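You operate a simulated robot arm through the tools that you are given. There is no shell and no other tool.

You are at the controls of a simulated robot arm. One attempt, no reset.

## Task
Wipe both dust streaks off the top of the drawer unit.
Fine: wood block into the open box, push the box back under the peg shelf; put the sponge back. What is to be rubbed or washed off counts as gone when no trace of it is left.
Where things are to end (x, y in the base frame): open box within 90 mm of [1120, 140].
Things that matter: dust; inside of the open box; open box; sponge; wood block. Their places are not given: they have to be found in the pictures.

The check looks at the end state, three seconds after you hand in, the way a careful person would. Anything else that was tipped, shoved, dropped, spilled or broken makes it a failure.

## Robot
A 6-joint arm with a two-finger gripper, fixed in place. Base frame: the origin is at the foot of the arm, x ahead of it, y to its left, z up; the work surface is at about z = 800. Lengths are in mm, angles in degrees, forces in N, time in s.
Its first joint turns from -166.0 to 166.0 degrees. Payload 2.45 kg.
Tool frame: the origin (TCP) lies between the finger pads and is the grasp point; the fingertips stand 20 mm ahead of it; z points along the fingers, y is the line along which they close. The gripper opens to 140 mm. The gripper's body begins 168 mm behind the TCP.
Orientation is that of the tool frame in the base frame, as a unit quaternion [x, y, z, w]. With the fingers straight down and closing along the base's y, the tool's x points along the base's -x, its y along +y and its z along -z.

## Interface
- The arm moves only by the tool drive_tool. Its arguments are lists of equal length, an entry for each row: "travel": the shift along the tool's x, y, z in mm, a list of three; "delta_rot": the turn, a rotation vector about the tool's x, y, z in degrees, a list of three; "claw": the opening in per cent of the stroke, from 0 (shut) to 100 (fully open). In form: {"travel": [[dx, dy, dz], ...], "delta_rot": [[rx, ry, rz], ...], "claw": [claw, ...]}. A call has 1 to 20 rows; each row is the pose to reach, as a shift and turn from the pose commanded when the call began, along the tool's axes at that moment. Rows are played at 5 a second. More than 50 mm and 8.6 degrees between two rows, or a gripper value outside its range, and nothing of the call is played. A pose out of reach is approached as far as the arm can. The call stops where the force on the tool passes 40 N (or 10 N more than at its start, if that is more) or the arm is blocked; 0.2 s more then pass. The fingers move at their own pace (about 45 mm/s each) and stop on an object; they squeeze with about 30 N. The grip force told is the motor's: it shows also when the fingers shut on nothing. Time passes only in rows, and 0.2 s behind the last, so rows that repeat a pose let the fingers close. The reply holds the time, the measured pose of the TCP, the force on the tool along the base axes, the opening and the grip force, in the units named above and with some noise, with the torque about the TCP (base axes, N m) and any sound that the robot's microphone picked up.
- Cameras (640 x 400 px; columns grow to the right, rows downward): "scene" is fixed at [51.5, 497.4, 1402.5]; the picture's right is [-0.30, -0.95, 0.00], its down [-0.45, 0.14, -0.88] and it looks along [0.84, -0.26, -0.47] (base axes); focal length 359 px, centre (320, 200). "wrist" rides on the gripper at [78, 11, -209] in the tool frame; the picture's right is [-0.14, 0.99, 0.00], its down [-0.92, -0.13, -0.37] and it looks along [-0.36, -0.05, 0.93] (tool axes); focal length 280 px, centre (320, 200).
- grab_frame(camera): a new picture of that camera. No time passes.
- measure_at(camera, pixels): there is no depth. For up to 12 entries [column, row, z] of the newest picture of that camera ("zoom" is the newest enlarged one), the place [x, y] in the base frame at which the ray of that pixel passes the height z, good to about 3 mm. No time passes.
- zoom(camera, box): a new picture of the part [left, top, right, bottom] of that camera's present view, enlarged. No time passes.
- close_job(): hands the job in; it is judged then, once.

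Unless the task says otherwise, let go and move clear before handing in.

The tools are called after "Call:" as a command line: name --argument value ..., lists and objects as JSON in quotes. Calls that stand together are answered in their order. drive_tool: Moves the arm, as the interface text tells. Its arguments: {"type":"object","properties":{"travel":{"type":"array","items":{"type":"array","items":{"type":"number"}}},"delta_rot":{"type":"array","items":{"type":"array","items":{"type":"number"}}},"claw":{"type":"array","items":{"type":"number"}}},"required":["travel","delta_rot","claw"]} The other tools are called the same way: grab_frame (camera) takes a picture; measure_at (camera, pixels) gives the place at which the rays of pixels pass given heights; zoom (camera, box) takes an enlarged picture of a part of a camera's view; close_job () hands the job in.

At the start:

```text
time_s: 0.0
ee_pos: [791.4, 364.8, 1103.1]
tcp_rot: [0.0, 1.0, 0.0, 0.0]
contact_force: [-0.6, 0.8, -0.2]
torque: [-0.03, -0.01, 0.01]
gripper_width: 140.0
finger_force: 0.1
```

scene: 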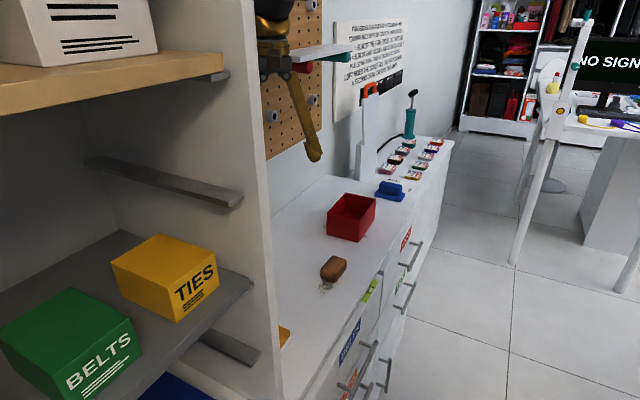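
wrist: 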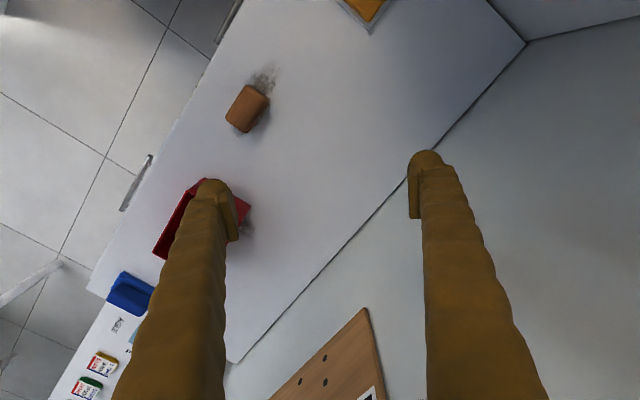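

The scene picture shows the red open box near (351,217), a brown wood block near (333,268) and a blue thing near (390,190), with dust by the block and by the box. I'll zoom in to see these better.

Call:
zoom --camera "scene" --box '[260, 160, 460, 300]'

Call:
zoom --camera "wrist" --box '[60, 40, 340, 400]'

Call:
zoom --camera "scene" --box '[240, 0, 460, 200]'

```text
2.86 times, centred on (360, 230) of scene
```

zoom: 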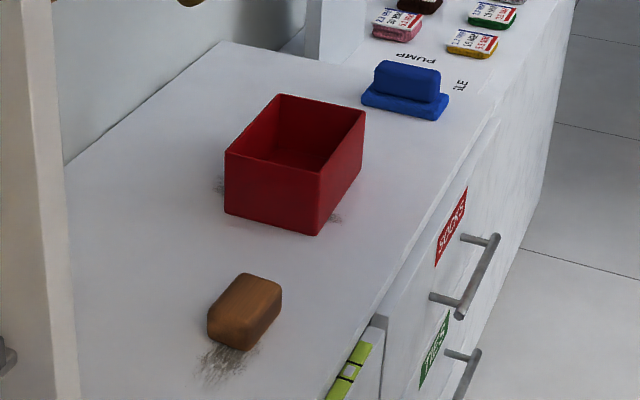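

```text
1.11 times, centred on (200, 220) of wrist
```

zoom: 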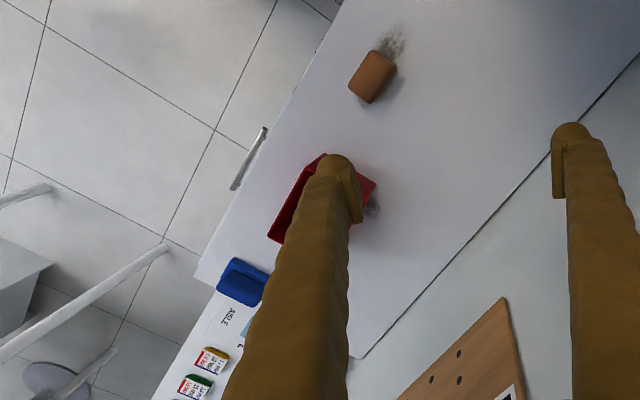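

```text
2.00 times, centred on (350, 100) of scene
```

zoom: 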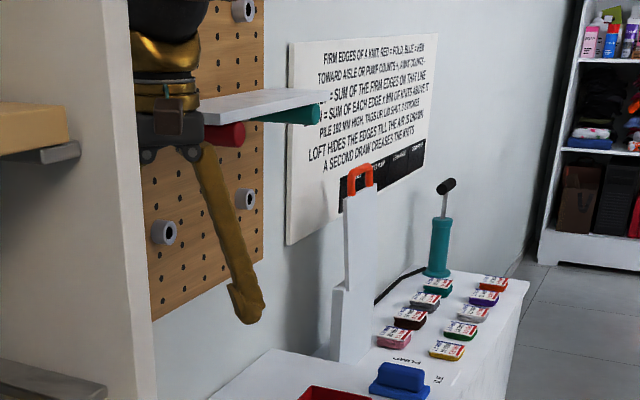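

Dust is visible at the wood block (its near side) and sticking out on both sides beneath the red box, so the box hides part of the second streak. I'll measure the main points at the surface height.

Call:
grab_frame --camera "scene"

Call:
measure_at --camera "scene" --pixels '[[328, 235, 800], [359, 241, 800], [375, 202, 800], [348, 193, 860], [328, 213, 860], [324, 292, 800], [333, 281, 800], [376, 197, 800], [399, 201, 800], [338, 174, 800], [433, 202, 800], [283, 218, 800]]'

Call:
grab_frame --camera "wrist"

Call:
measure_at --camera "wrist" --pixels '[[247, 108, 840], [262, 78, 800], [250, 230, 800], [153, 252, 860], [198, 183, 860], [252, 207, 860], [130, 292, 830], [230, 362, 800], [524, 42, 800], [87, 290, 800], [370, 30, 800], [365, 310, 800]]'

```text
taken
```

scene: 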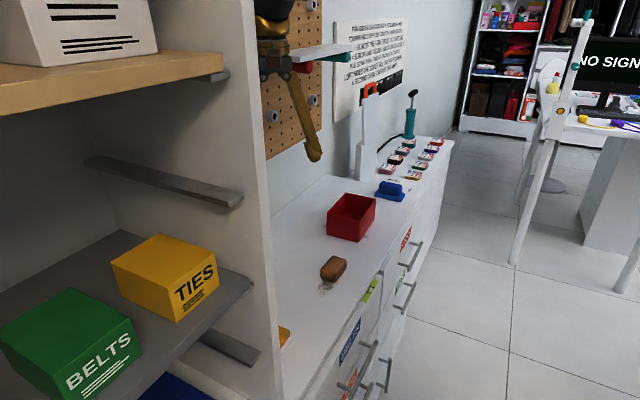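

```text
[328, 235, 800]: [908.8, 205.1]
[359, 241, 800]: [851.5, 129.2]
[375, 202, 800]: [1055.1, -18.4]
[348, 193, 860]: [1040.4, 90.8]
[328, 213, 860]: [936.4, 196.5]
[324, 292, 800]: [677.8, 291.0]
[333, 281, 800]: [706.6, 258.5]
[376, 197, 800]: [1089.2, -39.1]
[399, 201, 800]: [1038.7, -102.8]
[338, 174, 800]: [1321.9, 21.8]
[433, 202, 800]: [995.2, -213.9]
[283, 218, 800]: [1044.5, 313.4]
```

```text
taken
```

wrist: 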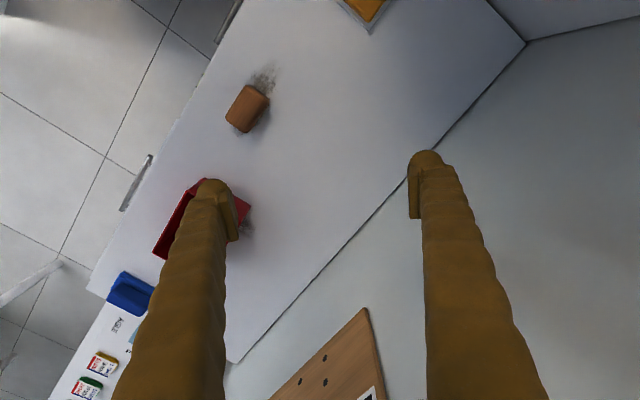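

```text
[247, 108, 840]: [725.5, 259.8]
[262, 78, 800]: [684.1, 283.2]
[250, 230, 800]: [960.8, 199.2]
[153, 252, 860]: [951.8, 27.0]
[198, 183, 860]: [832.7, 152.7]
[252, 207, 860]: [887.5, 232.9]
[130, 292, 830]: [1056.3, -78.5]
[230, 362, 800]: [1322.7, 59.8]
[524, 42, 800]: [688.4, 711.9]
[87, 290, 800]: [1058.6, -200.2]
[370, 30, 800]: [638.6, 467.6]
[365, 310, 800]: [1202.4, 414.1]
```

The two cameras agree on the surface at about z = 800 (dust at the block: [678,291] vs [684,283]), and the unit runs diagonally. I'll zoom in on the box, the sponge and the peg shelf for accurate corners.

Call:
zoom --camera "scene" --box '[310, 180, 390, 250]'

Call:
measure_at --camera "scene" --pixels '[[325, 46, 1150], [325, 46, 1200], [325, 46, 1250], [325, 46, 1300], [352, 45, 1200], [352, 45, 1250], [352, 45, 1300], [292, 58, 1200], [292, 58, 1250], [292, 58, 1300]]'

Call:
zoom --camera "scene" --box '[240, 0, 360, 80]'

Call:
zoom --camera "scene" --box '[360, 130, 450, 210]'

```text
5.71 times, centred on (350, 215) of scene
```

zoom: 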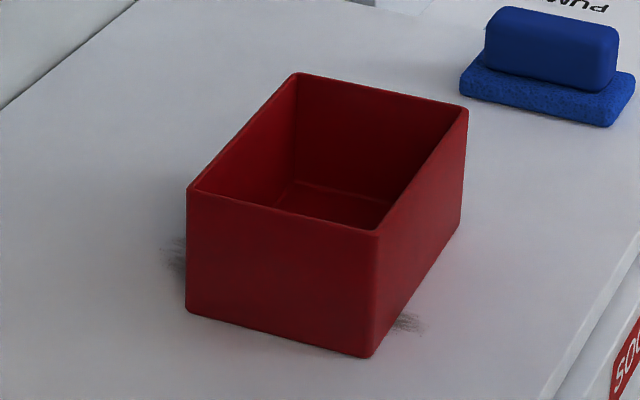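

```text
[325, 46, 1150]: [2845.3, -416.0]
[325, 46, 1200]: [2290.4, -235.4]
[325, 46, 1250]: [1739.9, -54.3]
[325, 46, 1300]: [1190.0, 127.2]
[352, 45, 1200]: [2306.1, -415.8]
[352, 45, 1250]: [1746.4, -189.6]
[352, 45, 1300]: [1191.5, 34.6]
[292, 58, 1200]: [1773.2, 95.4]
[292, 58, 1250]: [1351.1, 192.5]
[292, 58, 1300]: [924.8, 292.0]
```

```text
5.00 times, centred on (300, 40) of scene
```

zoom: 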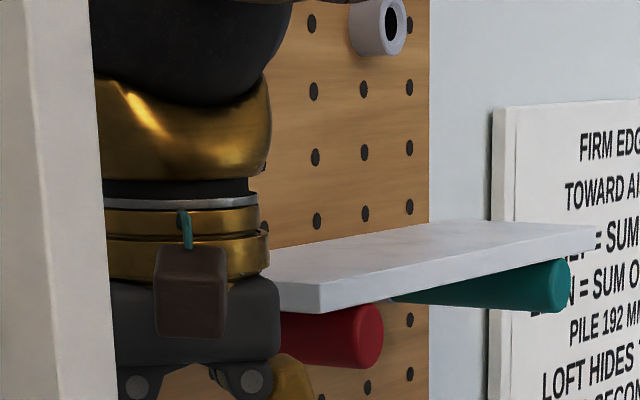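

```text
5.00 times, centred on (405, 170) of scene
```

zoom: 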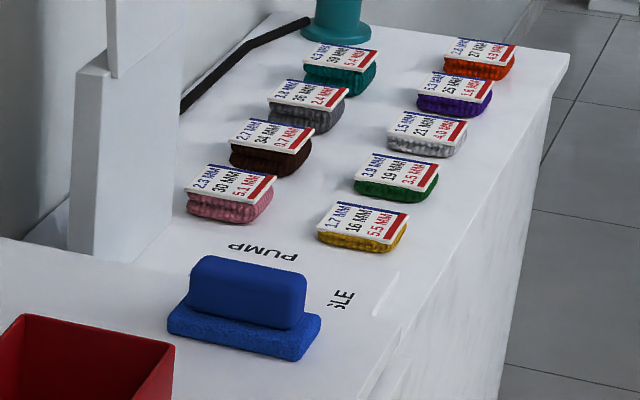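

The blue object at (390,190) is a sponge with a grip block on top. The box's dust sticks out at zoom pixels (172,255) and (410,322). Now I'll measure the exact corners of box, sponge and block.

Call:
measure_at --camera "scene" --pixels '[[326.5, 234.6, 800], [358, 242.5, 800], [374.7, 220.6, 800], [326.9, 212.9, 870], [359.8, 221.1, 870], [375.9, 198.9, 870], [345.8, 192.8, 870], [326.9, 212.9, 880], [359.8, 221.1, 880], [375.9, 198.9, 880], [345.8, 192.8, 880], [365.9, 236.3, 800]]'

Call:
measure_at --camera "scene" --pixels '[[374.6, 196.0, 800], [401, 202.4, 800], [405, 193.6, 815], [374.9, 194, 815], [401.2, 198.8, 815], [378.9, 190, 815], [379.6, 187.5, 850], [401.4, 190.6, 850], [401.9, 186.6, 850], [383.4, 181.4, 850], [324.3, 223.9, 800], [317, 225, 800]]'

Call:
zoom --camera "scene" --box '[300, 240, 380, 300]'

Call:
zoom --camera "wrist" --box '[200, 50, 300, 150]'

```text
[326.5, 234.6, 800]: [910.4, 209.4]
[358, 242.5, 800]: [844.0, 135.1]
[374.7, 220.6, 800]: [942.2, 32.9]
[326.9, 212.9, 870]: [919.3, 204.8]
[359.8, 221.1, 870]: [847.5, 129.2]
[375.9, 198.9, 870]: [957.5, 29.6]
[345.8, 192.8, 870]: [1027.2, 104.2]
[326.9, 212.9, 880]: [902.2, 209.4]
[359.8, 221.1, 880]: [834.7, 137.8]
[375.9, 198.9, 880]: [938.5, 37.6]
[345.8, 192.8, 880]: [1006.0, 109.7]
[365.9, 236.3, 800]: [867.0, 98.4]
```

```text
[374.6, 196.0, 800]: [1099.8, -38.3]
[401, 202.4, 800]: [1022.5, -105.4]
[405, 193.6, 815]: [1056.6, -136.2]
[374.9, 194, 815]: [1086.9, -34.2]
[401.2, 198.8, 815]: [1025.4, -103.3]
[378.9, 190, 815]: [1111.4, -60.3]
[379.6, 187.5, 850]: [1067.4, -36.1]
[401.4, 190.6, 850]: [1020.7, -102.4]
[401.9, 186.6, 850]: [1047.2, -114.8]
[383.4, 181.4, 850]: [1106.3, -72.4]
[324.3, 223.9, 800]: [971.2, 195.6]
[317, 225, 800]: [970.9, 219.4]
```

```text
6.67 times, centred on (340, 270) of scene
```

zoom: 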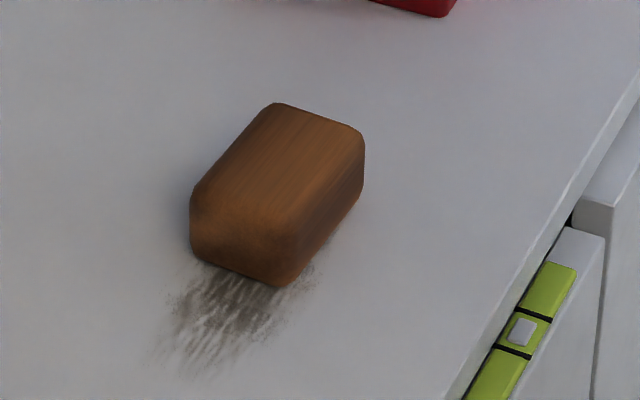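

```text
4.00 times, centred on (250, 100) of wrist
```

zoom: 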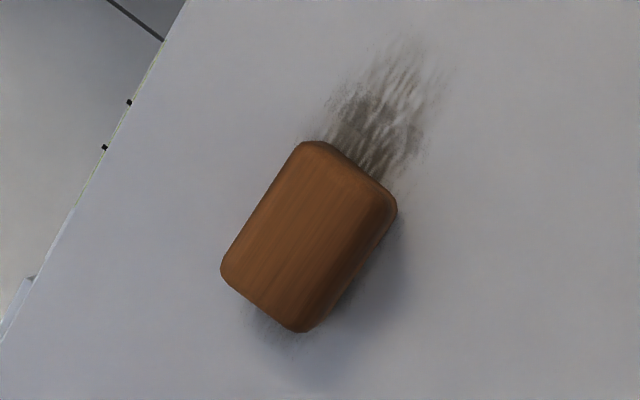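

The box works out at about 100 x 143 mm, 76 mm high, centred near (928,121); the sponge is near (1074,-85), beyond the straight-down reach. Now I'll find the wood block's height by intersecting both cameras.

Call:
measure_at --camera "wrist" --pixels '[[248.8, 85.5, 840], [268.8, 100, 840], [245, 132.5, 840], [225.5, 117, 840], [248.8, 85.5, 830], [268.8, 100, 830], [245, 132.5, 830], [225.5, 117, 830], [272, 62, 800], [258, 80, 800], [237, 131, 800], [247.5, 108.7, 835]]'

Call:
measure_at --camera "scene" --pixels '[[332.5, 255.5, 840], [346.7, 260.2, 840], [335.5, 274.5, 840], [321.2, 268.5, 840], [332.5, 255.5, 830], [346.7, 260.2, 830], [335.5, 274.5, 830], [321.2, 268.5, 830], [334, 282.9, 800], [321, 277.5, 800], [346.7, 268.5, 800], [320, 294, 800]]'

```text
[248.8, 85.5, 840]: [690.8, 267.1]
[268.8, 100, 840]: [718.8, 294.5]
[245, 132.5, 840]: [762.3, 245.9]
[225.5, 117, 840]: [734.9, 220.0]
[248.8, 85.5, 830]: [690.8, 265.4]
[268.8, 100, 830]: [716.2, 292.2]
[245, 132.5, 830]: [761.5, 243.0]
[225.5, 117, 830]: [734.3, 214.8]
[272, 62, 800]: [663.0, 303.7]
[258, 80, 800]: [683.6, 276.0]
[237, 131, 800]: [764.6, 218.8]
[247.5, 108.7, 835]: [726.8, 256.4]
```

```text
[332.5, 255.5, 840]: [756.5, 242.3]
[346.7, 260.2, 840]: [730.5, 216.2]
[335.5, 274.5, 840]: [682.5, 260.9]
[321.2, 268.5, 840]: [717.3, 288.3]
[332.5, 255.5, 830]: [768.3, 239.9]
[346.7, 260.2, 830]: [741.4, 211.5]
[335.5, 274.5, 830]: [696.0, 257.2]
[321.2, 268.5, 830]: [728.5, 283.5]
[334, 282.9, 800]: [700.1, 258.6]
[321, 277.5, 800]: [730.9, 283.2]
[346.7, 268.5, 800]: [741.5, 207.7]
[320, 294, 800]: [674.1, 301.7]
```

Both cameras put the block's top at z≈838, its centre at about (726,256), and its long side (66 mm) at about -46.5°. I'll move above it, turn the gripper so that it closes along the long side, and look again.

Call:
drive_tool --travel '[[7.3, -12.1, 17], [14.5, -24.2, 34], [21.8, -36.3, 51], [29.1, -48.4, 68], [36.3, -60.4, 85], [43.6, -72.5, 102], [50.9, -84.6, 119], [58.1, -96.7, 136], [65.4, -108.8, 153], [65.4, -108.8, 153]]' --delta_rot '[[0, 0, -4.9], [0, 0, -9.8], [0, 0, -14.7], [0, 0, -19.6], [0, 0, -24.4], [0, 0, -29.3], [0, 0, -34.2], [0, 0, -39.1], [0, 0, -44], [0, 0, -44]]' --claw '[100, 100, 100, 100, 100, 100, 100, 100, 100, 100]'

Call:
grab_frame --camera "wrist"

Call:
grab_frame --camera "scene"

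```text
time_s: 2.2
ee_pos: [727.1, 256.5, 949.1]
tcp_rot: [-0.375, 0.927, 0.0, 0.0]
contact_force: [0.5, -0.1, 0.2]
torque: [-0.02, -0.02, -0.02]
gripper_width: 140.0
finger_force: 0.0
```

```text
taken
```

wrist: 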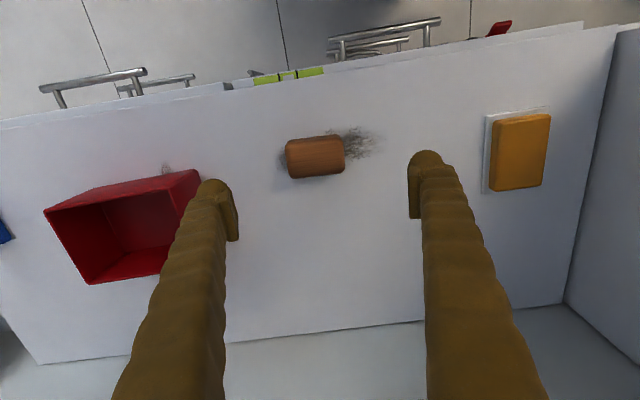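

```text
taken
```

scene: 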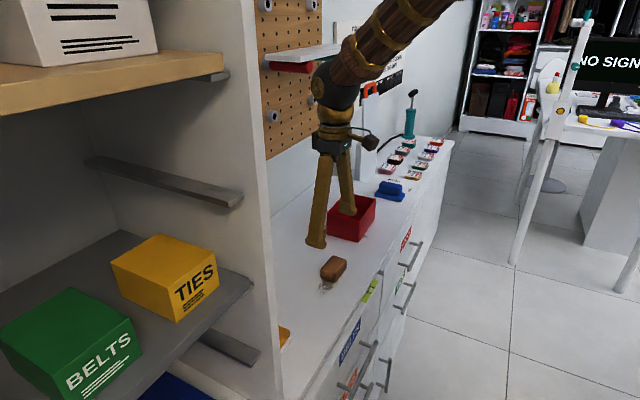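

A yellow-orange pad lies on a white dish at wrist pixel (520,152), so it might be the sponge rather than the blue thing. I'll zoom in on both before deciding.

Call:
zoom --camera "wrist" --box '[460, 90, 580, 210]'

Call:
measure_at --camera "wrist" --pixels '[[492, 121, 815], [550, 114, 815], [543, 186, 815], [490, 192, 815], [485, 115, 800], [548, 107, 800], [318, 155, 838], [286, 148, 838], [344, 138, 838], [345, 162, 838], [290, 177, 838]]'

Call:
zoom --camera "wrist" --box '[240, 100, 420, 210]'

Call:
zoom --camera "scene" --box '[360, 160, 420, 210]'

Call:
zoom --camera "scene" --box '[260, 310, 320, 360]'

```text
3.33 times, centred on (520, 150) of wrist
```

zoom: 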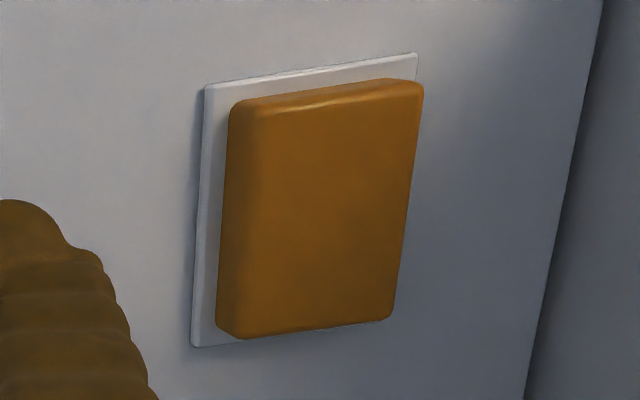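

```text
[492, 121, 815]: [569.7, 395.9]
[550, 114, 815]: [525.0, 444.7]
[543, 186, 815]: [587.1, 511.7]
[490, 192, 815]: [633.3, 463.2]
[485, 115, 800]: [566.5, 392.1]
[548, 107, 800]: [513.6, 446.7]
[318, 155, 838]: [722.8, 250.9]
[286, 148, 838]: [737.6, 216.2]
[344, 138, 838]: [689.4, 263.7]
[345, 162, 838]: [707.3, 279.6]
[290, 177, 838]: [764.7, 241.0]
```

```text
3.56 times, centred on (330, 155) of wrist
```

zoom: 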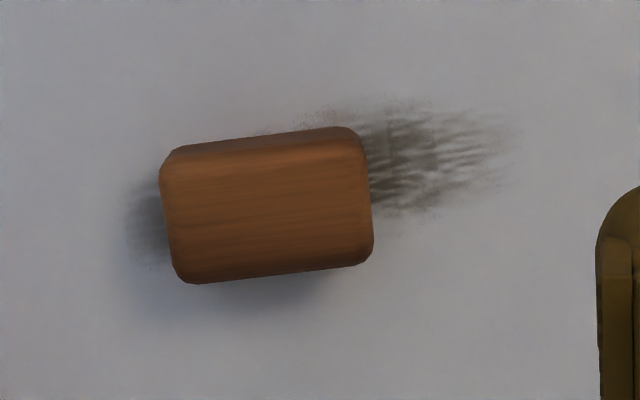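

```text
8.00 times, centred on (390, 185) of scene
```

zoom: 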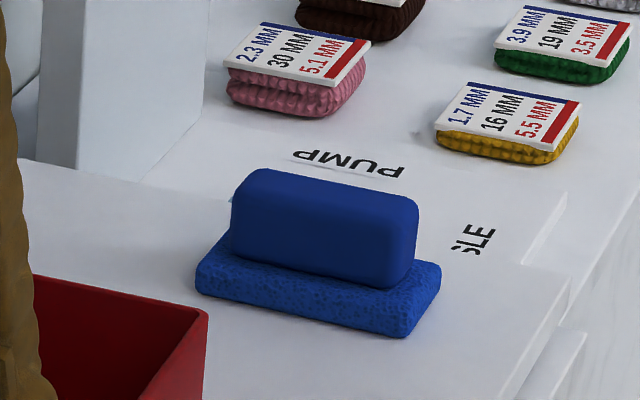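

```text
8.00 times, centred on (290, 335) of scene
```

zoom: 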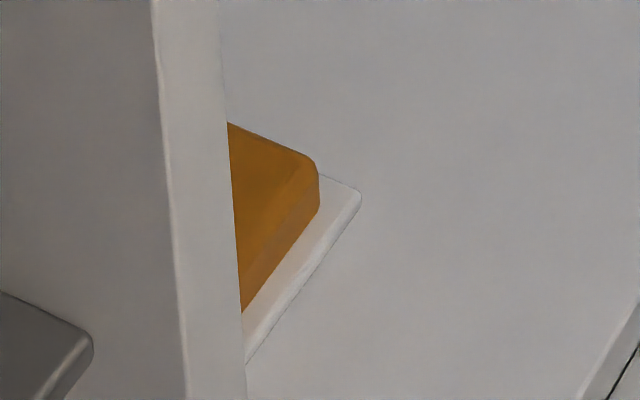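

The blue object's base shows pores like a sponge, while the yellow one on the white plate looks smooth; I'll inspect both up close later. First I'll refine the block's position from this nearer view.

Call:
measure_at --camera "wrist" --pixels '[[285.9, 150.8, 838], [341.2, 141, 838], [344.6, 172.4, 838], [290.7, 178.3, 838], [290, 142, 800], [338, 135, 800]]'

```text
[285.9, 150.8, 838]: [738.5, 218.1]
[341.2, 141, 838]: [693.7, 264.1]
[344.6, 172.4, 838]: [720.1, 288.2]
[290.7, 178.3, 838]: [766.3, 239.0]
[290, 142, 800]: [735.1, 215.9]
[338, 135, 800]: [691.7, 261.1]
```

The block's centre is at about (729.6,252.4) with its long axis at 133.7°, which matches the gripper. I'll descend to TCP z≈825 and close on it.

Call:
drive_tool --travel '[[1, -4.6, 40], [1, -4.6, 80], [1, -4.6, 110], [1, -4.6, 124], [1, -4.6, 124], [1, -4.6, 124], [1, -4.6, 124], [1, -4.6, 124], [1, -4.6, 124], [1, -4.6, 124], [1, -4.6, 124]]' --delta_rot '[[0, 0, 0], [0, 0, 0], [0, 0, 0], [0, 0, 0], [0, 0, 0], [0, 0, 0], [0, 0, 0], [0, 0, 0], [0, 0, 0], [0, 0, 0], [0, 0, 0]]' --claw '[100, 100, 100, 100, 80, 60, 40, 40, 40, 40, 40]'

Call:
grab_frame --camera "wrist"

```text
time_s: 4.6
ee_pos: [729.0, 251.8, 826.5]
tcp_rot: [-0.375, 0.927, 0.0, 0.0]
contact_force: [-0.1, 0.0, 0.4]
torque: [0.06, 0.03, -0.02]
gripper_width: 69.3
finger_force: 30.2
```

```text
taken
```

wrist: 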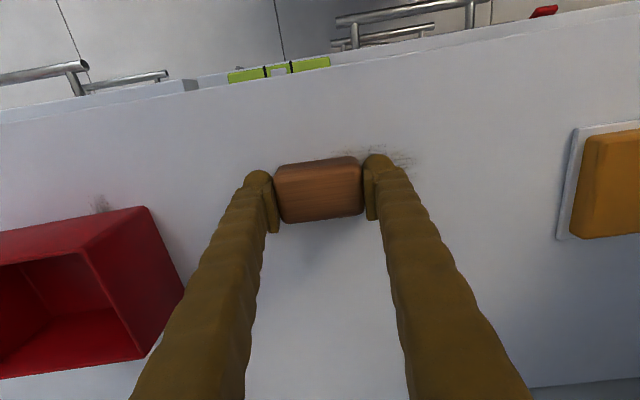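

The block is gripped at 69 mm with 30 N. I'll lift it and carry it above the box centre at about (927,121).

Call:
drive_tool --travel '[[0, 0, -40], [0, 0, -80], [0, 0, -120], [0, 0, -140], [-8, -38, -140], [-17, -77, -140], [-26, -116, -140], [-35, -154, -140], [-43, -193, -140], [-51.8, -232, -140], [-51.8, -232, -140]]' --delta_rot '[[0, 0, 0], [0, 0, 0], [0, 0, 0], [0, 0, 0], [0, 0, -0.5], [0, 0, -1], [0, 0, -1.5], [0, 0, -2], [0, 0, -2.5], [0, 0, -2.5], [0, 0, -2.5]]' --claw '[40, 40, 40, 40, 40, 40, 40, 40, 40, 40, 40]'

Call:
grab_frame --camera "wrist"

Call:
grab_frame --camera "scene"

```text
time_s: 7.0
ee_pos: [927.0, 121.1, 966.6]
tcp_rot: [-0.395, 0.919, 0.0, 0.0]
contact_force: [-0.4, -0.2, -1.0]
torque: [0.0, 0.0, 0.0]
gripper_width: 69.4
finger_force: 29.5
```

```text
taken
```

wrist: 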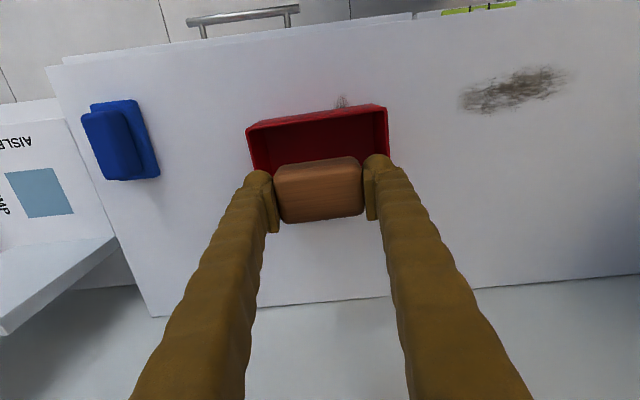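

```text
taken
```

scene: 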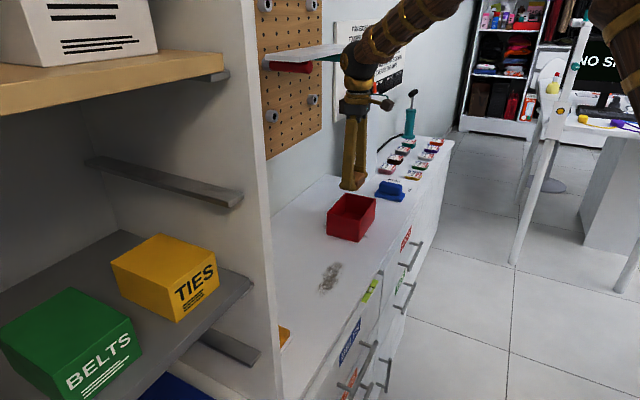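

The block hangs over the box and the first dust streak is fully visible at wrist pixels (460–570, 65–115). I'll check the box rim, sponge and dust positions from this view.

Call:
measure_at --camera "wrist" --pixels '[[247, 126, 876], [387, 104, 876], [458, 108, 800], [567, 76, 800], [510, 88, 800], [525, 68, 800], [490, 114, 800], [341, 100, 800], [92, 103, 815], [139, 99, 815], [160, 176, 815], [112, 181, 815]]'

Call:
zoom --camera "wrist" --box '[40, 70, 200, 210]'

Call:
zoom --camera "wrist" --box '[230, 80, 410, 230]'

Call:
zoom --camera "wrist" --box '[440, 40, 600, 140]'

Call:
zoom --camera "scene" --box '[290, 240, 380, 310]'

```text
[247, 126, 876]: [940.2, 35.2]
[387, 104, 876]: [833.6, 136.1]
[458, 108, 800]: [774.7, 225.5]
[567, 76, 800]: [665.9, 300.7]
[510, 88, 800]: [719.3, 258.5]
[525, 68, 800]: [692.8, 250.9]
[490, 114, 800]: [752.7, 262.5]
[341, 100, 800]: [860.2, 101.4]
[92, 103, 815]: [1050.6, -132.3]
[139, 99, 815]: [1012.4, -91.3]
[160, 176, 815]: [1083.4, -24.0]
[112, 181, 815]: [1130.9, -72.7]
```

```text
2.86 times, centred on (120, 140) of wrist
```

zoom: 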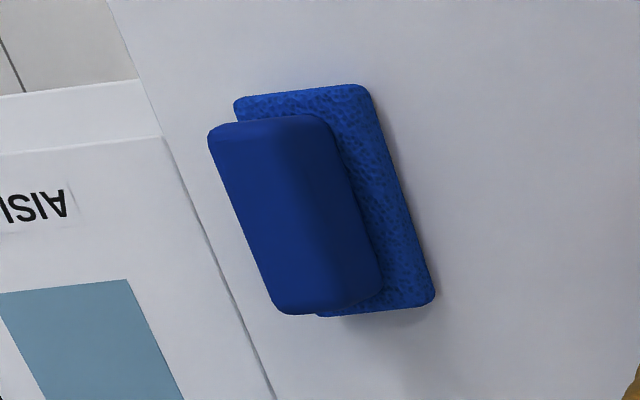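

```text
2.67 times, centred on (320, 155) of wrist
```

zoom: 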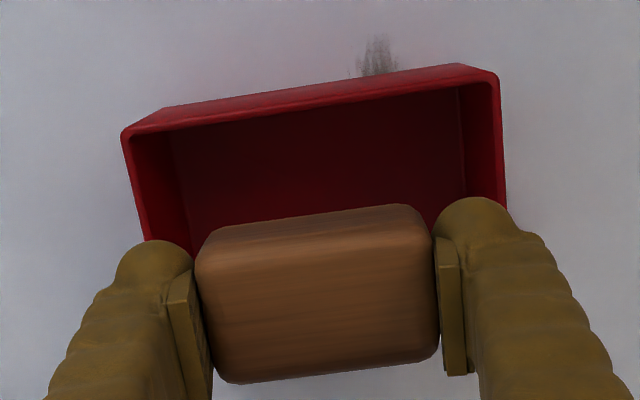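

```text
4.00 times, centred on (520, 90) of wrist
```

zoom: 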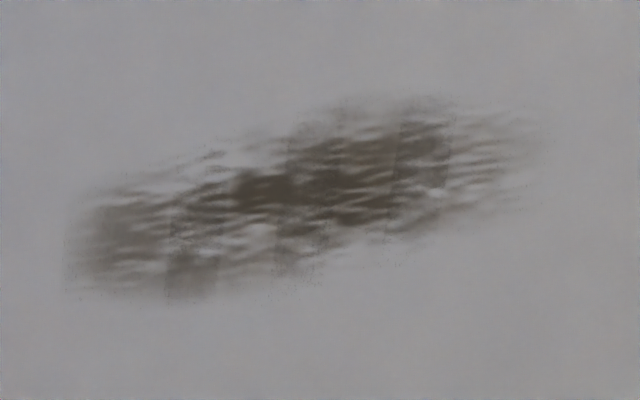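

```text
5.71 times, centred on (335, 275) of scene
```

zoom: 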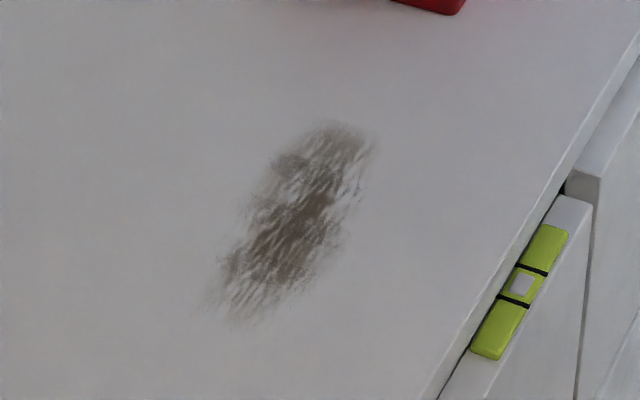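

The blue pad with pores is clearly the sponge, and the block is within about 5 mm of the box's centre. I'll lower the block into the box and open the claw only slightly to release it.

Call:
drive_tool --travel '[[0, 3, 40], [0, 3, 80], [0, 3, 110], [0, 3, 125], [0, 3, 133], [0, 3, 133], [0, 3, 133], [0, 3, 133], [0, 3, 133]]' --delta_rot '[[0, 0, 0], [0, 0, 0], [0, 0, 0], [0, 0, 0], [0, 0, 0], [0, 0, 0], [0, 0, 0], [0, 0, 0], [0, 0, 0]]' --claw '[40, 40, 40, 40, 40, 40, 58, 58, 58]'

Call:
grab_frame --camera "wrist"

Call:
grab_frame --camera "scene"

```text
time_s: 9.0
ee_pos: [925.0, 123.4, 833.5]
tcp_rot: [-0.394, 0.919, 0.0, 0.0]
contact_force: [0.1, 0.1, -0.8]
torque: [-0.05, -0.01, -0.01]
gripper_width: 81.2
finger_force: 0.0
```

```text
taken
```

wrist: 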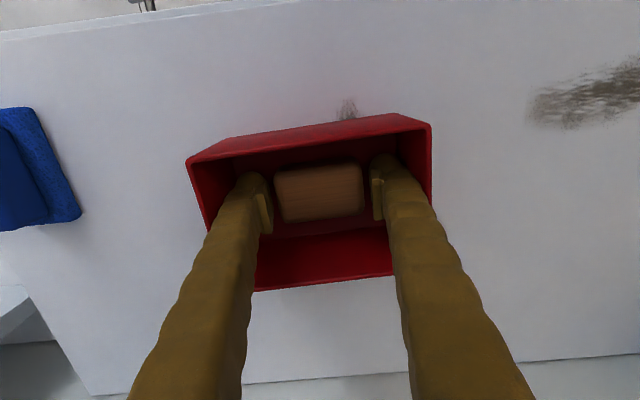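

```text
taken
```

scene: 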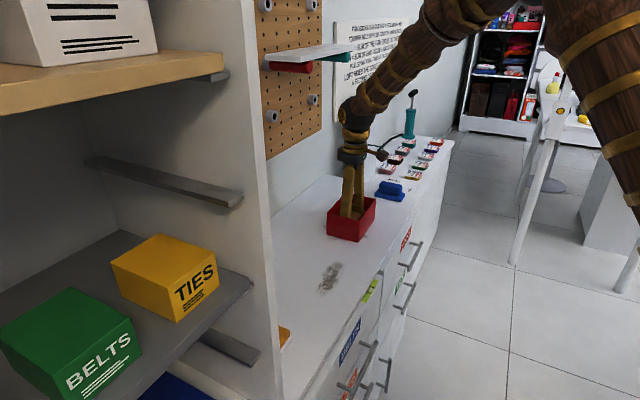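

The block now stands in the box between the fingers (pixel (318,193)) and the grip force is zero. I'll lift straight out and look down at the box.

Call:
drive_tool --travel '[[0, 0, -30], [0, 0, -70], [0, 0, -110], [0, 0, -150], [0, 0, -190], [0, 0, -190]]' --delta_rot '[[0, 0, 0], [0, 0, 0], [0, 0, 0], [0, 0, 0], [0, 0, 0], [0, 0, 0]]' --claw '[58, 58, 58, 58, 100, 100]'

Call:
grab_frame --camera "wrist"

Call:
zoom --camera "wrist" --box '[240, 60, 420, 200]'

Call:
zoom --camera "scene" --box '[310, 180, 390, 250]'

```text
time_s: 10.4
ee_pos: [924.6, 124.1, 1024.2]
tcp_rot: [-0.395, 0.919, 0.0, -0.001]
contact_force: [-0.4, -0.5, 0.0]
torque: [0.03, -0.01, 0.0]
gripper_width: 133.7
finger_force: 0.1
```

```text
taken
```

wrist: 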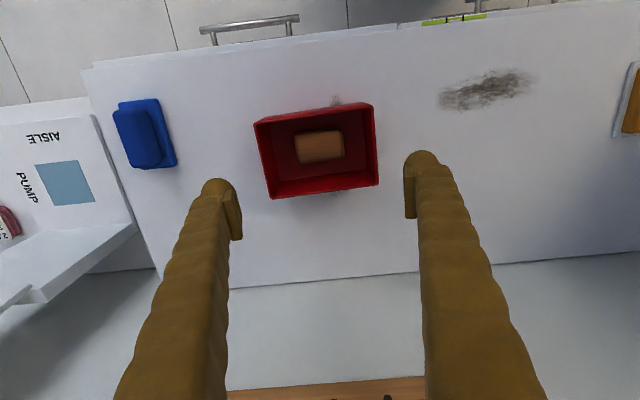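

```text
2.86 times, centred on (330, 130) of wrist
```

zoom: 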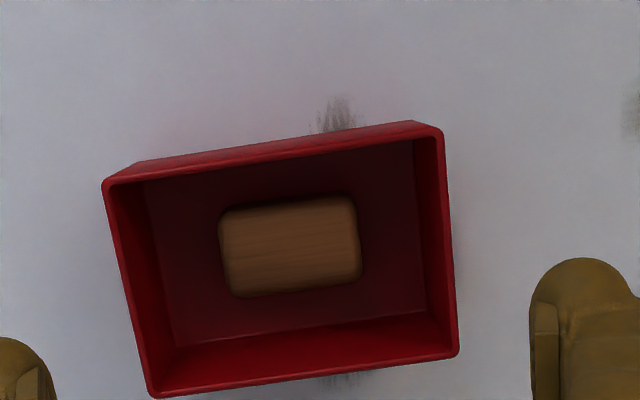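

```text
5.71 times, centred on (350, 215) of scene
```

zoom: 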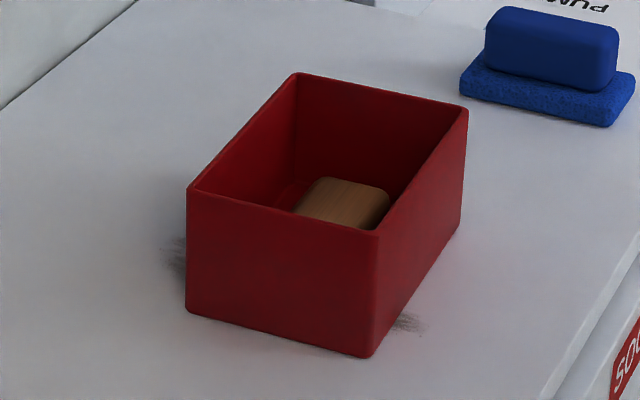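

The block lies flat inside the box and the box hasn't moved. I'll measure its rim from this view.

Call:
measure_at --camera "wrist" --pixels '[[254, 123.7, 876], [372, 104.4, 876], [378.3, 183.6, 876], [271.2, 198.6, 876], [336, 99, 800], [335, 193, 800], [300, 148, 842], [319, 147, 842], [114, 110, 840], [136, 167, 840], [160, 165, 840], [147, 107, 840]]'

```text
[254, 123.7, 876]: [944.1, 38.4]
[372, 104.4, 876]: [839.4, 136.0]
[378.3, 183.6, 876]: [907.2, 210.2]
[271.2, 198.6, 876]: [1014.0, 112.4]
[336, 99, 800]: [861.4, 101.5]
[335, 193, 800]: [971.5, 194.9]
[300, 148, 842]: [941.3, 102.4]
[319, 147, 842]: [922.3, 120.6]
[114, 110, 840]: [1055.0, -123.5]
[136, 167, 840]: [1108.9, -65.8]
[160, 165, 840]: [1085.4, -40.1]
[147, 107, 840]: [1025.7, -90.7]
```

The box centre is (926.2,124.2) with its long side at -42.7°, and the second streak runs from about (861,101) to (971,195) beneath it. I'll tilt the gripper 35° outward, narrow it, and go to a pose just above the box's left short wall.

Call:
drive_tool --travel '[[7.3, 9.8, 0], [14.7, 19.6, 0], [22, 29.4, 10], [29.4, 39.3, 25], [36.7, 49.1, 45], [44, 58.9, 65], [51.4, 68.7, 85], [51.4, 68.7, 92.5], [51.4, 68.7, 92.5]]' --delta_rot '[[0, -5, 0], [0, -10, 0], [0, -15, 0], [0, -20, 0], [0, -25, 0], [0, -30, 0], [0, -35, 0], [0, -35, 0], [0, -35, 0]]' --claw '[18, 18, 18, 18, 18, 18, 18, 18, 18]'

Call:
grab_frame --camera "wrist"

Call:
grab_frame --camera "scene"

Call:
zoom --camera "scene" --box '[290, 130, 410, 250]'

```text
time_s: 12.4
ee_pos: [840.1, 133.0, 929.8]
tcp_rot: [-0.377, 0.876, 0.119, 0.276]
contact_force: [0.3, 0.2, 0.1]
torque: [0.0, -0.02, -0.03]
gripper_width: 25.1
finger_force: 0.1
```

```text
taken
```

wrist: 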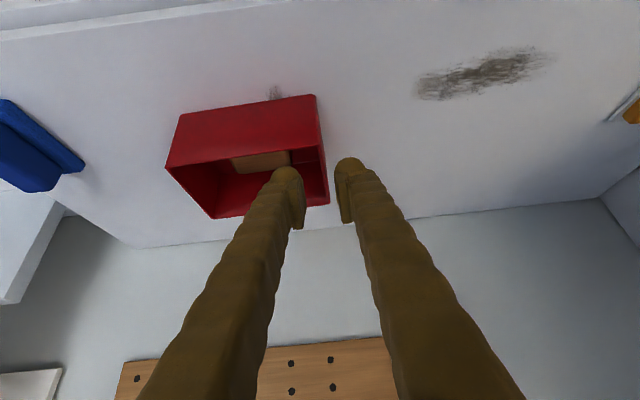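

```text
taken
```

scene: 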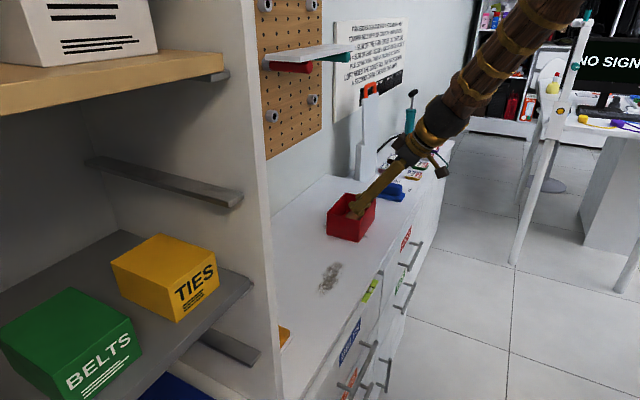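

```text
3.33 times, centred on (350, 190) of scene
```

zoom: 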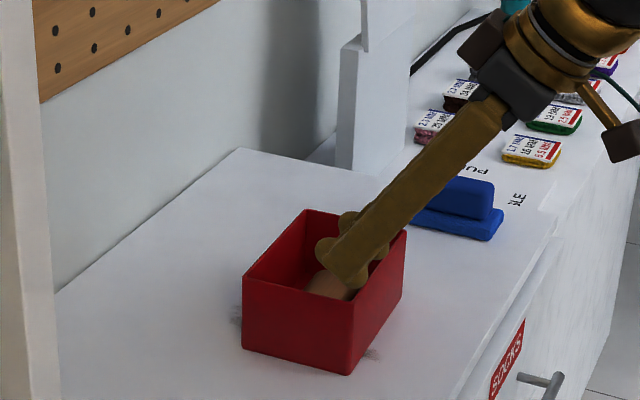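

The fingers point at the left wall; it runs from (317,95) to (329,203) in the wrist view. I'll check its exact place relative to the fingers before advancing.

Call:
zoom --camera "wrist" --box '[250, 80, 390, 230]'

Call:
measure_at --camera "wrist" --pixels '[[165, 166, 876], [322, 146, 876], [329, 203, 876], [212, 218, 876]]'

```text
2.67 times, centred on (320, 155) of wrist
```

zoom: 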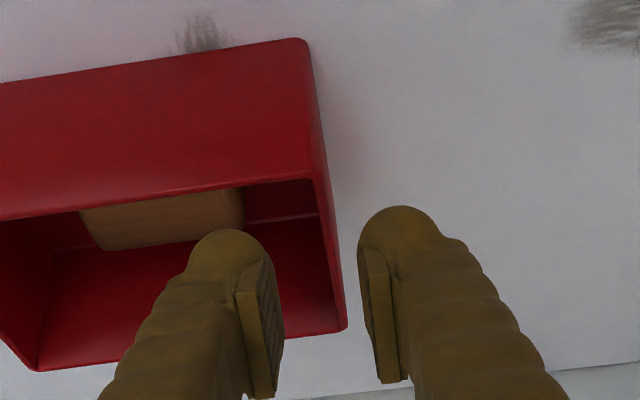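

```text
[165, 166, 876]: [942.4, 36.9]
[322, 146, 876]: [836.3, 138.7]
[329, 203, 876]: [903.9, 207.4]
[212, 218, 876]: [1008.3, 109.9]
```

The wall's centre works out at (873,172), about 3 mm off toward the tool's +y. I'll shift, advance 88 mm so the wall lies between the fingers, and close.

Call:
drive_tool --travel '[[0, 3, 20], [0, 3, 45], [0, 3, 68], [0, 3, 88], [0, 3, 88], [0, 3, 88], [0, 3, 88], [0, 3, 88]]' --delta_rot '[[0, 0, 0], [0, 0, 0], [0, 0, 0], [0, 0, 0], [0, 0, 0], [0, 0, 0], [0, 0, 0], [0, 0, 0]]' --claw '[18, 18, 18, 18, 9, 0, 0, 0]'

Call:
grab_frame --camera "wrist"

Call:
zoom --camera "scene" --box '[290, 130, 410, 250]'

```text
time_s: 14.2
ee_pos: [872.0, 172.4, 859.7]
tcp_rot: [-0.377, 0.876, 0.119, 0.276]
contact_force: [0.4, 0.1, 0.1]
torque: [-0.03, -0.05, 0.08]
gripper_width: 5.9
finger_force: 30.3
```

```text
taken
```

wrist: 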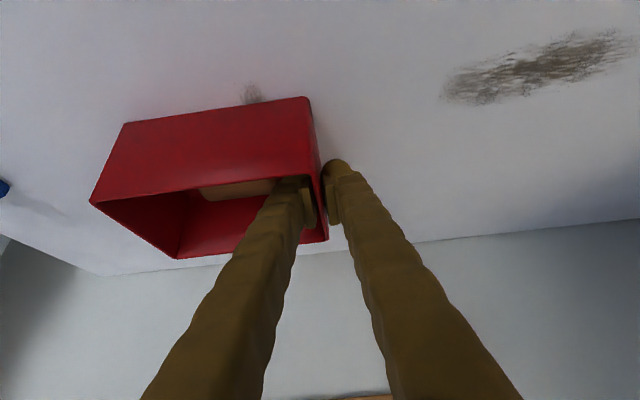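

```text
3.33 times, centred on (350, 190) of scene
```

zoom: 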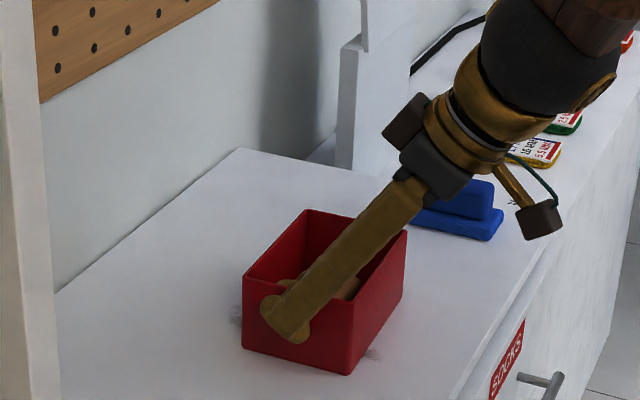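

The wall is pinched (5.9 mm, 30 N). I'll drag the box along the surface by half of the way, (+87,+6.5), and check.

Call:
drive_tool --travel '[[-8.8, -9.8, 6.2], [-17.6, -19.5, 12.4], [-26.4, -29.3, 18.5], [-35.2, -39.1, 24.7], [-44, -48.8, 30.9], [-52.8, -58.6, 37.1]]' --delta_rot '[[0, 0, 0], [0, 0, 0], [0, 0, 0], [0, 0, 0], [0, 0, 0], [0, 0, 0]]' --claw '[0, 0, 0, 0, 0, 0]'

Call:
grab_frame --camera "wrist"

Call:
zoom --camera "scene" --box '[290, 130, 410, 250]'

```text
time_s: 15.6
ee_pos: [960.6, 179.4, 858.1]
tcp_rot: [-0.376, 0.876, 0.119, 0.277]
contact_force: [-4.4, -0.4, 10.6]
torque: [0.03, 0.09, -0.09]
gripper_width: 5.9
finger_force: 29.3
```

```text
taken
```

wrist: 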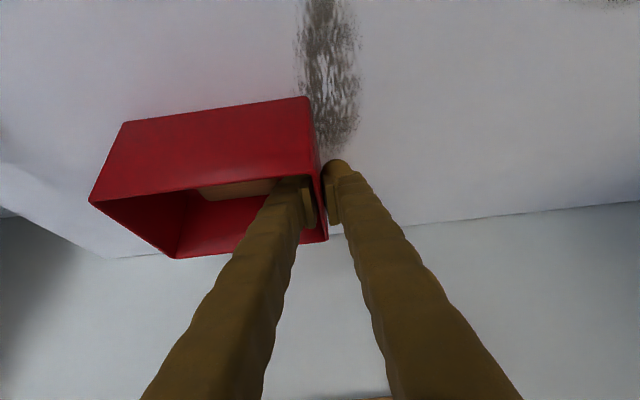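

```text
3.33 times, centred on (350, 190) of scene
```

zoom: 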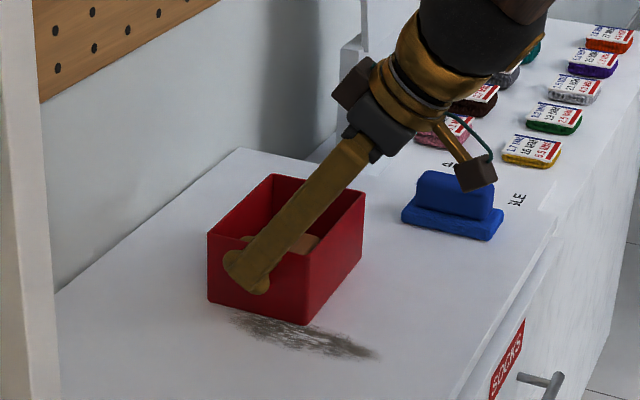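

The box slid straight with the gripper, and the second streak is uncovered beside it. I'll drag it on by a further (+55,+4) with 1 mm of upward relief.

Call:
drive_tool --travel '[[-8.7, -9.2, 5.2], [-17, -18.5, 11], [-25.5, -27.7, 17], [-34, -36.9, 23]]' --delta_rot '[[0, 0, 0], [0, 0, 0], [0, 0, 0], [0, 0, 0]]' --claw '[0, 0, 0, 0]'

Call:
grab_frame --camera "wrist"

Call:
grab_frame --camera "scene"

```text
time_s: 16.6
ee_pos: [1014.0, 182.5, 859.7]
tcp_rot: [-0.377, 0.876, 0.118, 0.276]
contact_force: [-0.7, -0.4, 0.3]
torque: [0.04, 0.0, -0.07]
gripper_width: 6.0
finger_force: 30.0
```

```text
taken
```

wrist: 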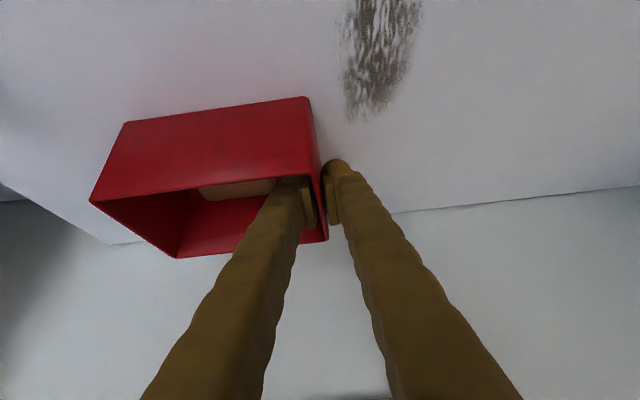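

```text
taken
```

scene: 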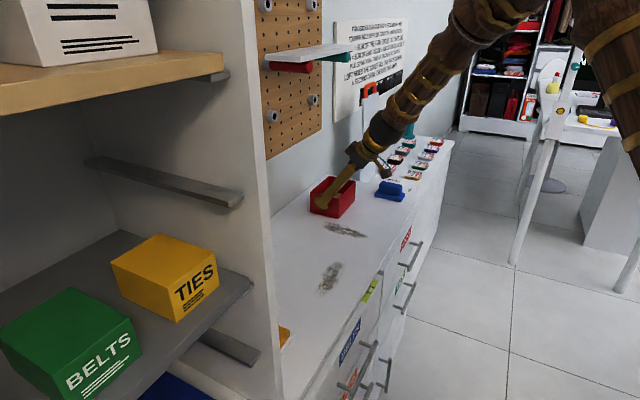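

The box centre is now about (1068,134), and the reading shows no strain. I'll drag it a last (+40,+4,-1).

Call:
drive_tool --travel '[[-8.3, -8.7, 5.8], [-16.6, -17.5, 11.7], [-24.3, -26.2, 18.3], [-24.3, -26.2, 18.3]]' --delta_rot '[[0, 0, 0], [0, 0, 0], [0, 0, 0], [0, 0, 0]]' --claw '[0, 0, 0, 0]'

Call:
grab_frame --camera "wrist"

Call:
zoom --camera "scene" --box '[290, 130, 410, 250]'

```text
time_s: 17.6
ee_pos: [1054.7, 187.1, 859.3]
tcp_rot: [-0.376, 0.877, 0.118, 0.276]
contact_force: [-1.9, -0.7, 4.5]
torque: [0.0, 0.05, -0.07]
gripper_width: 6.0
finger_force: 29.9
```

```text
taken
```

wrist: 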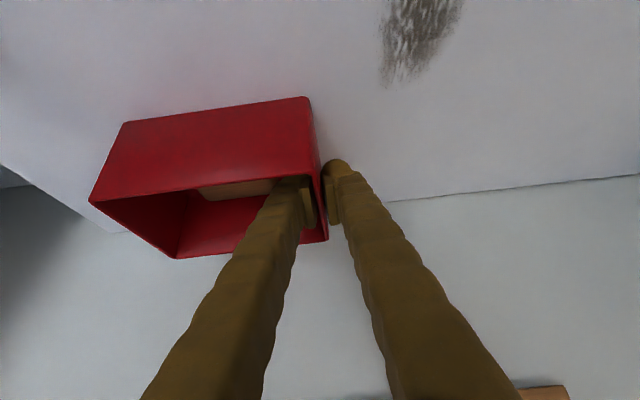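

```text
3.33 times, centred on (350, 190) of scene
```

zoom: 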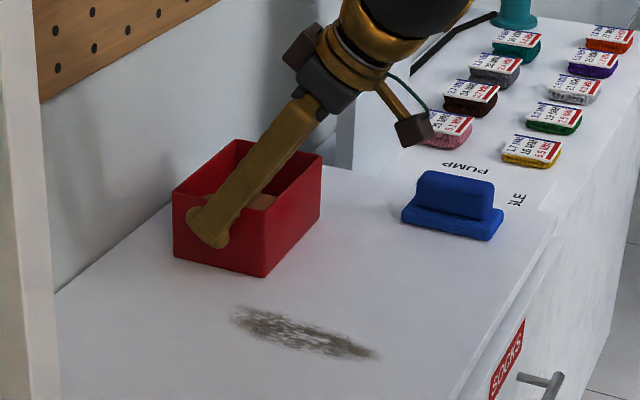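

The box is now at about (1109,139), within about 11 mm of the target and under the peg shelf. I'll open the fingers a little and back out along the tool axis.

Call:
drive_tool --travel '[[0, 0, 0], [0, 0, 0], [0, 0, 0], [0, 0, -20], [0, 0, -45], [0, 0, -75], [0, 0, -105]]' --delta_rot '[[0, 0, 0], [0, 0, 0], [0, 0, 0], [0, 0, 0], [0, 0, 0], [0, 0, 0], [0, 0, 0]]' --claw '[17, 17, 17, 17, 17, 17, 17]'

Call:
grab_frame --camera "wrist"

Call:
grab_frame --camera "scene"

```text
time_s: 19.2
ee_pos: [1013.2, 142.6, 942.4]
tcp_rot: [-0.378, 0.876, 0.119, 0.276]
contact_force: [0.1, 0.4, -0.5]
torque: [0.02, -0.05, 0.0]
gripper_width: 24.0
finger_force: 0.1
```

```text
taken
```

wrist: 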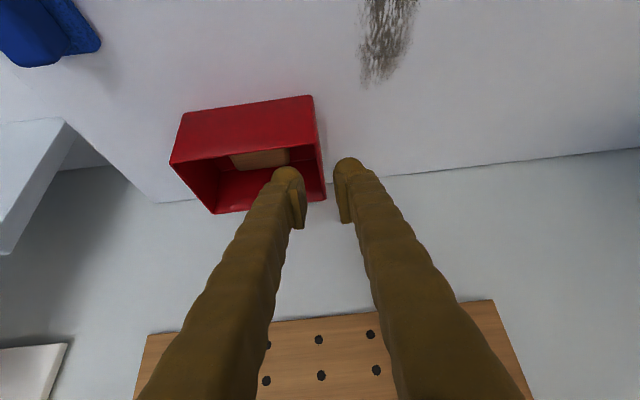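

```text
taken
```

scene: 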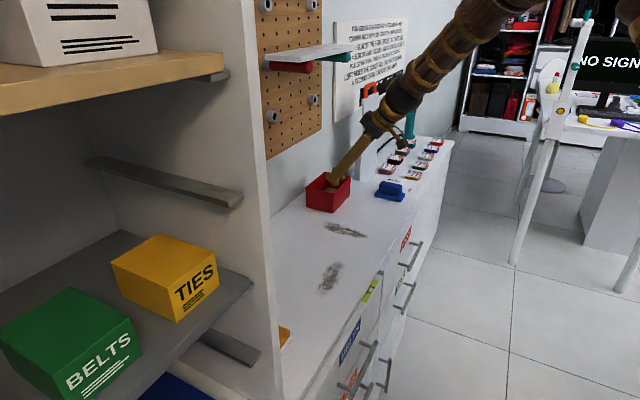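

The gripper is clear of the box and the block is still inside it. I'll retreat upward and swing over to a viewing pose before the blue sponge.

Call:
drive_tool --travel '[[12, -6, -45], [23.7, -12.3, -90], [47, -42, -94.5], [70, -72, -99], [93, -102, -103.5], [116, -132, -108], [139, -162, -112.5], [162.4, -192.3, -116.9], [162.4, -192.3, -116.9]]' --delta_rot '[[0, 0, 0], [0, 0, 0], [0, 0, 0], [0, 0, 0], [0, 0, 0], [0, 0, 0], [0, 0, 0], [0, 0, 0], [0, 0, 0]]' --claw '[17, 17, 40, 60, 80, 100, 100, 100, 100]'

Call:
grab_frame --camera "wrist"

Call:
grab_frame --camera "scene"

```text
time_s: 21.2
ee_pos: [1014.2, -133.9, 946.6]
tcp_rot: [-0.377, 0.876, 0.119, 0.277]
contact_force: [0.6, 0.5, 0.5]
torque: [0.03, 0.0, 0.01]
gripper_width: 140.1
finger_force: 0.0
```

```text
taken
```

wrist: 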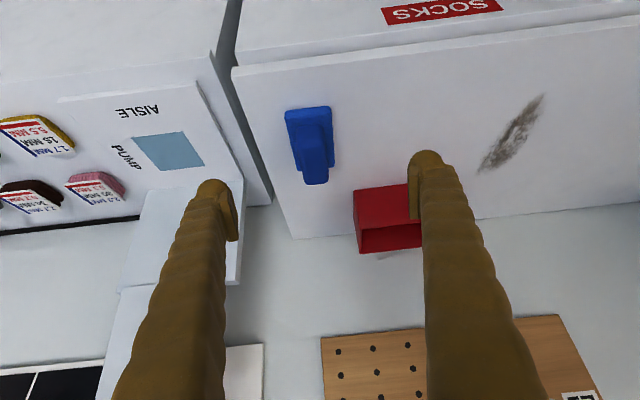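

```text
taken
```

scene: 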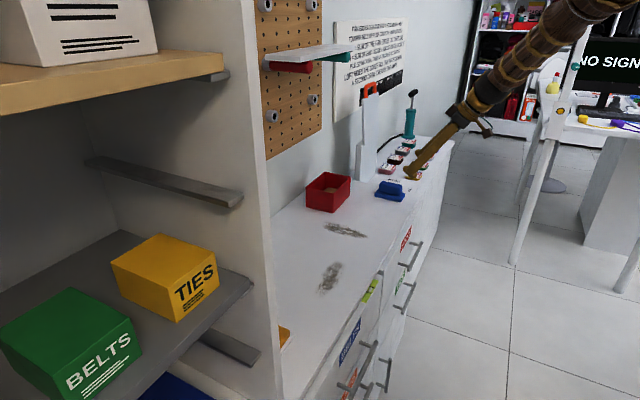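

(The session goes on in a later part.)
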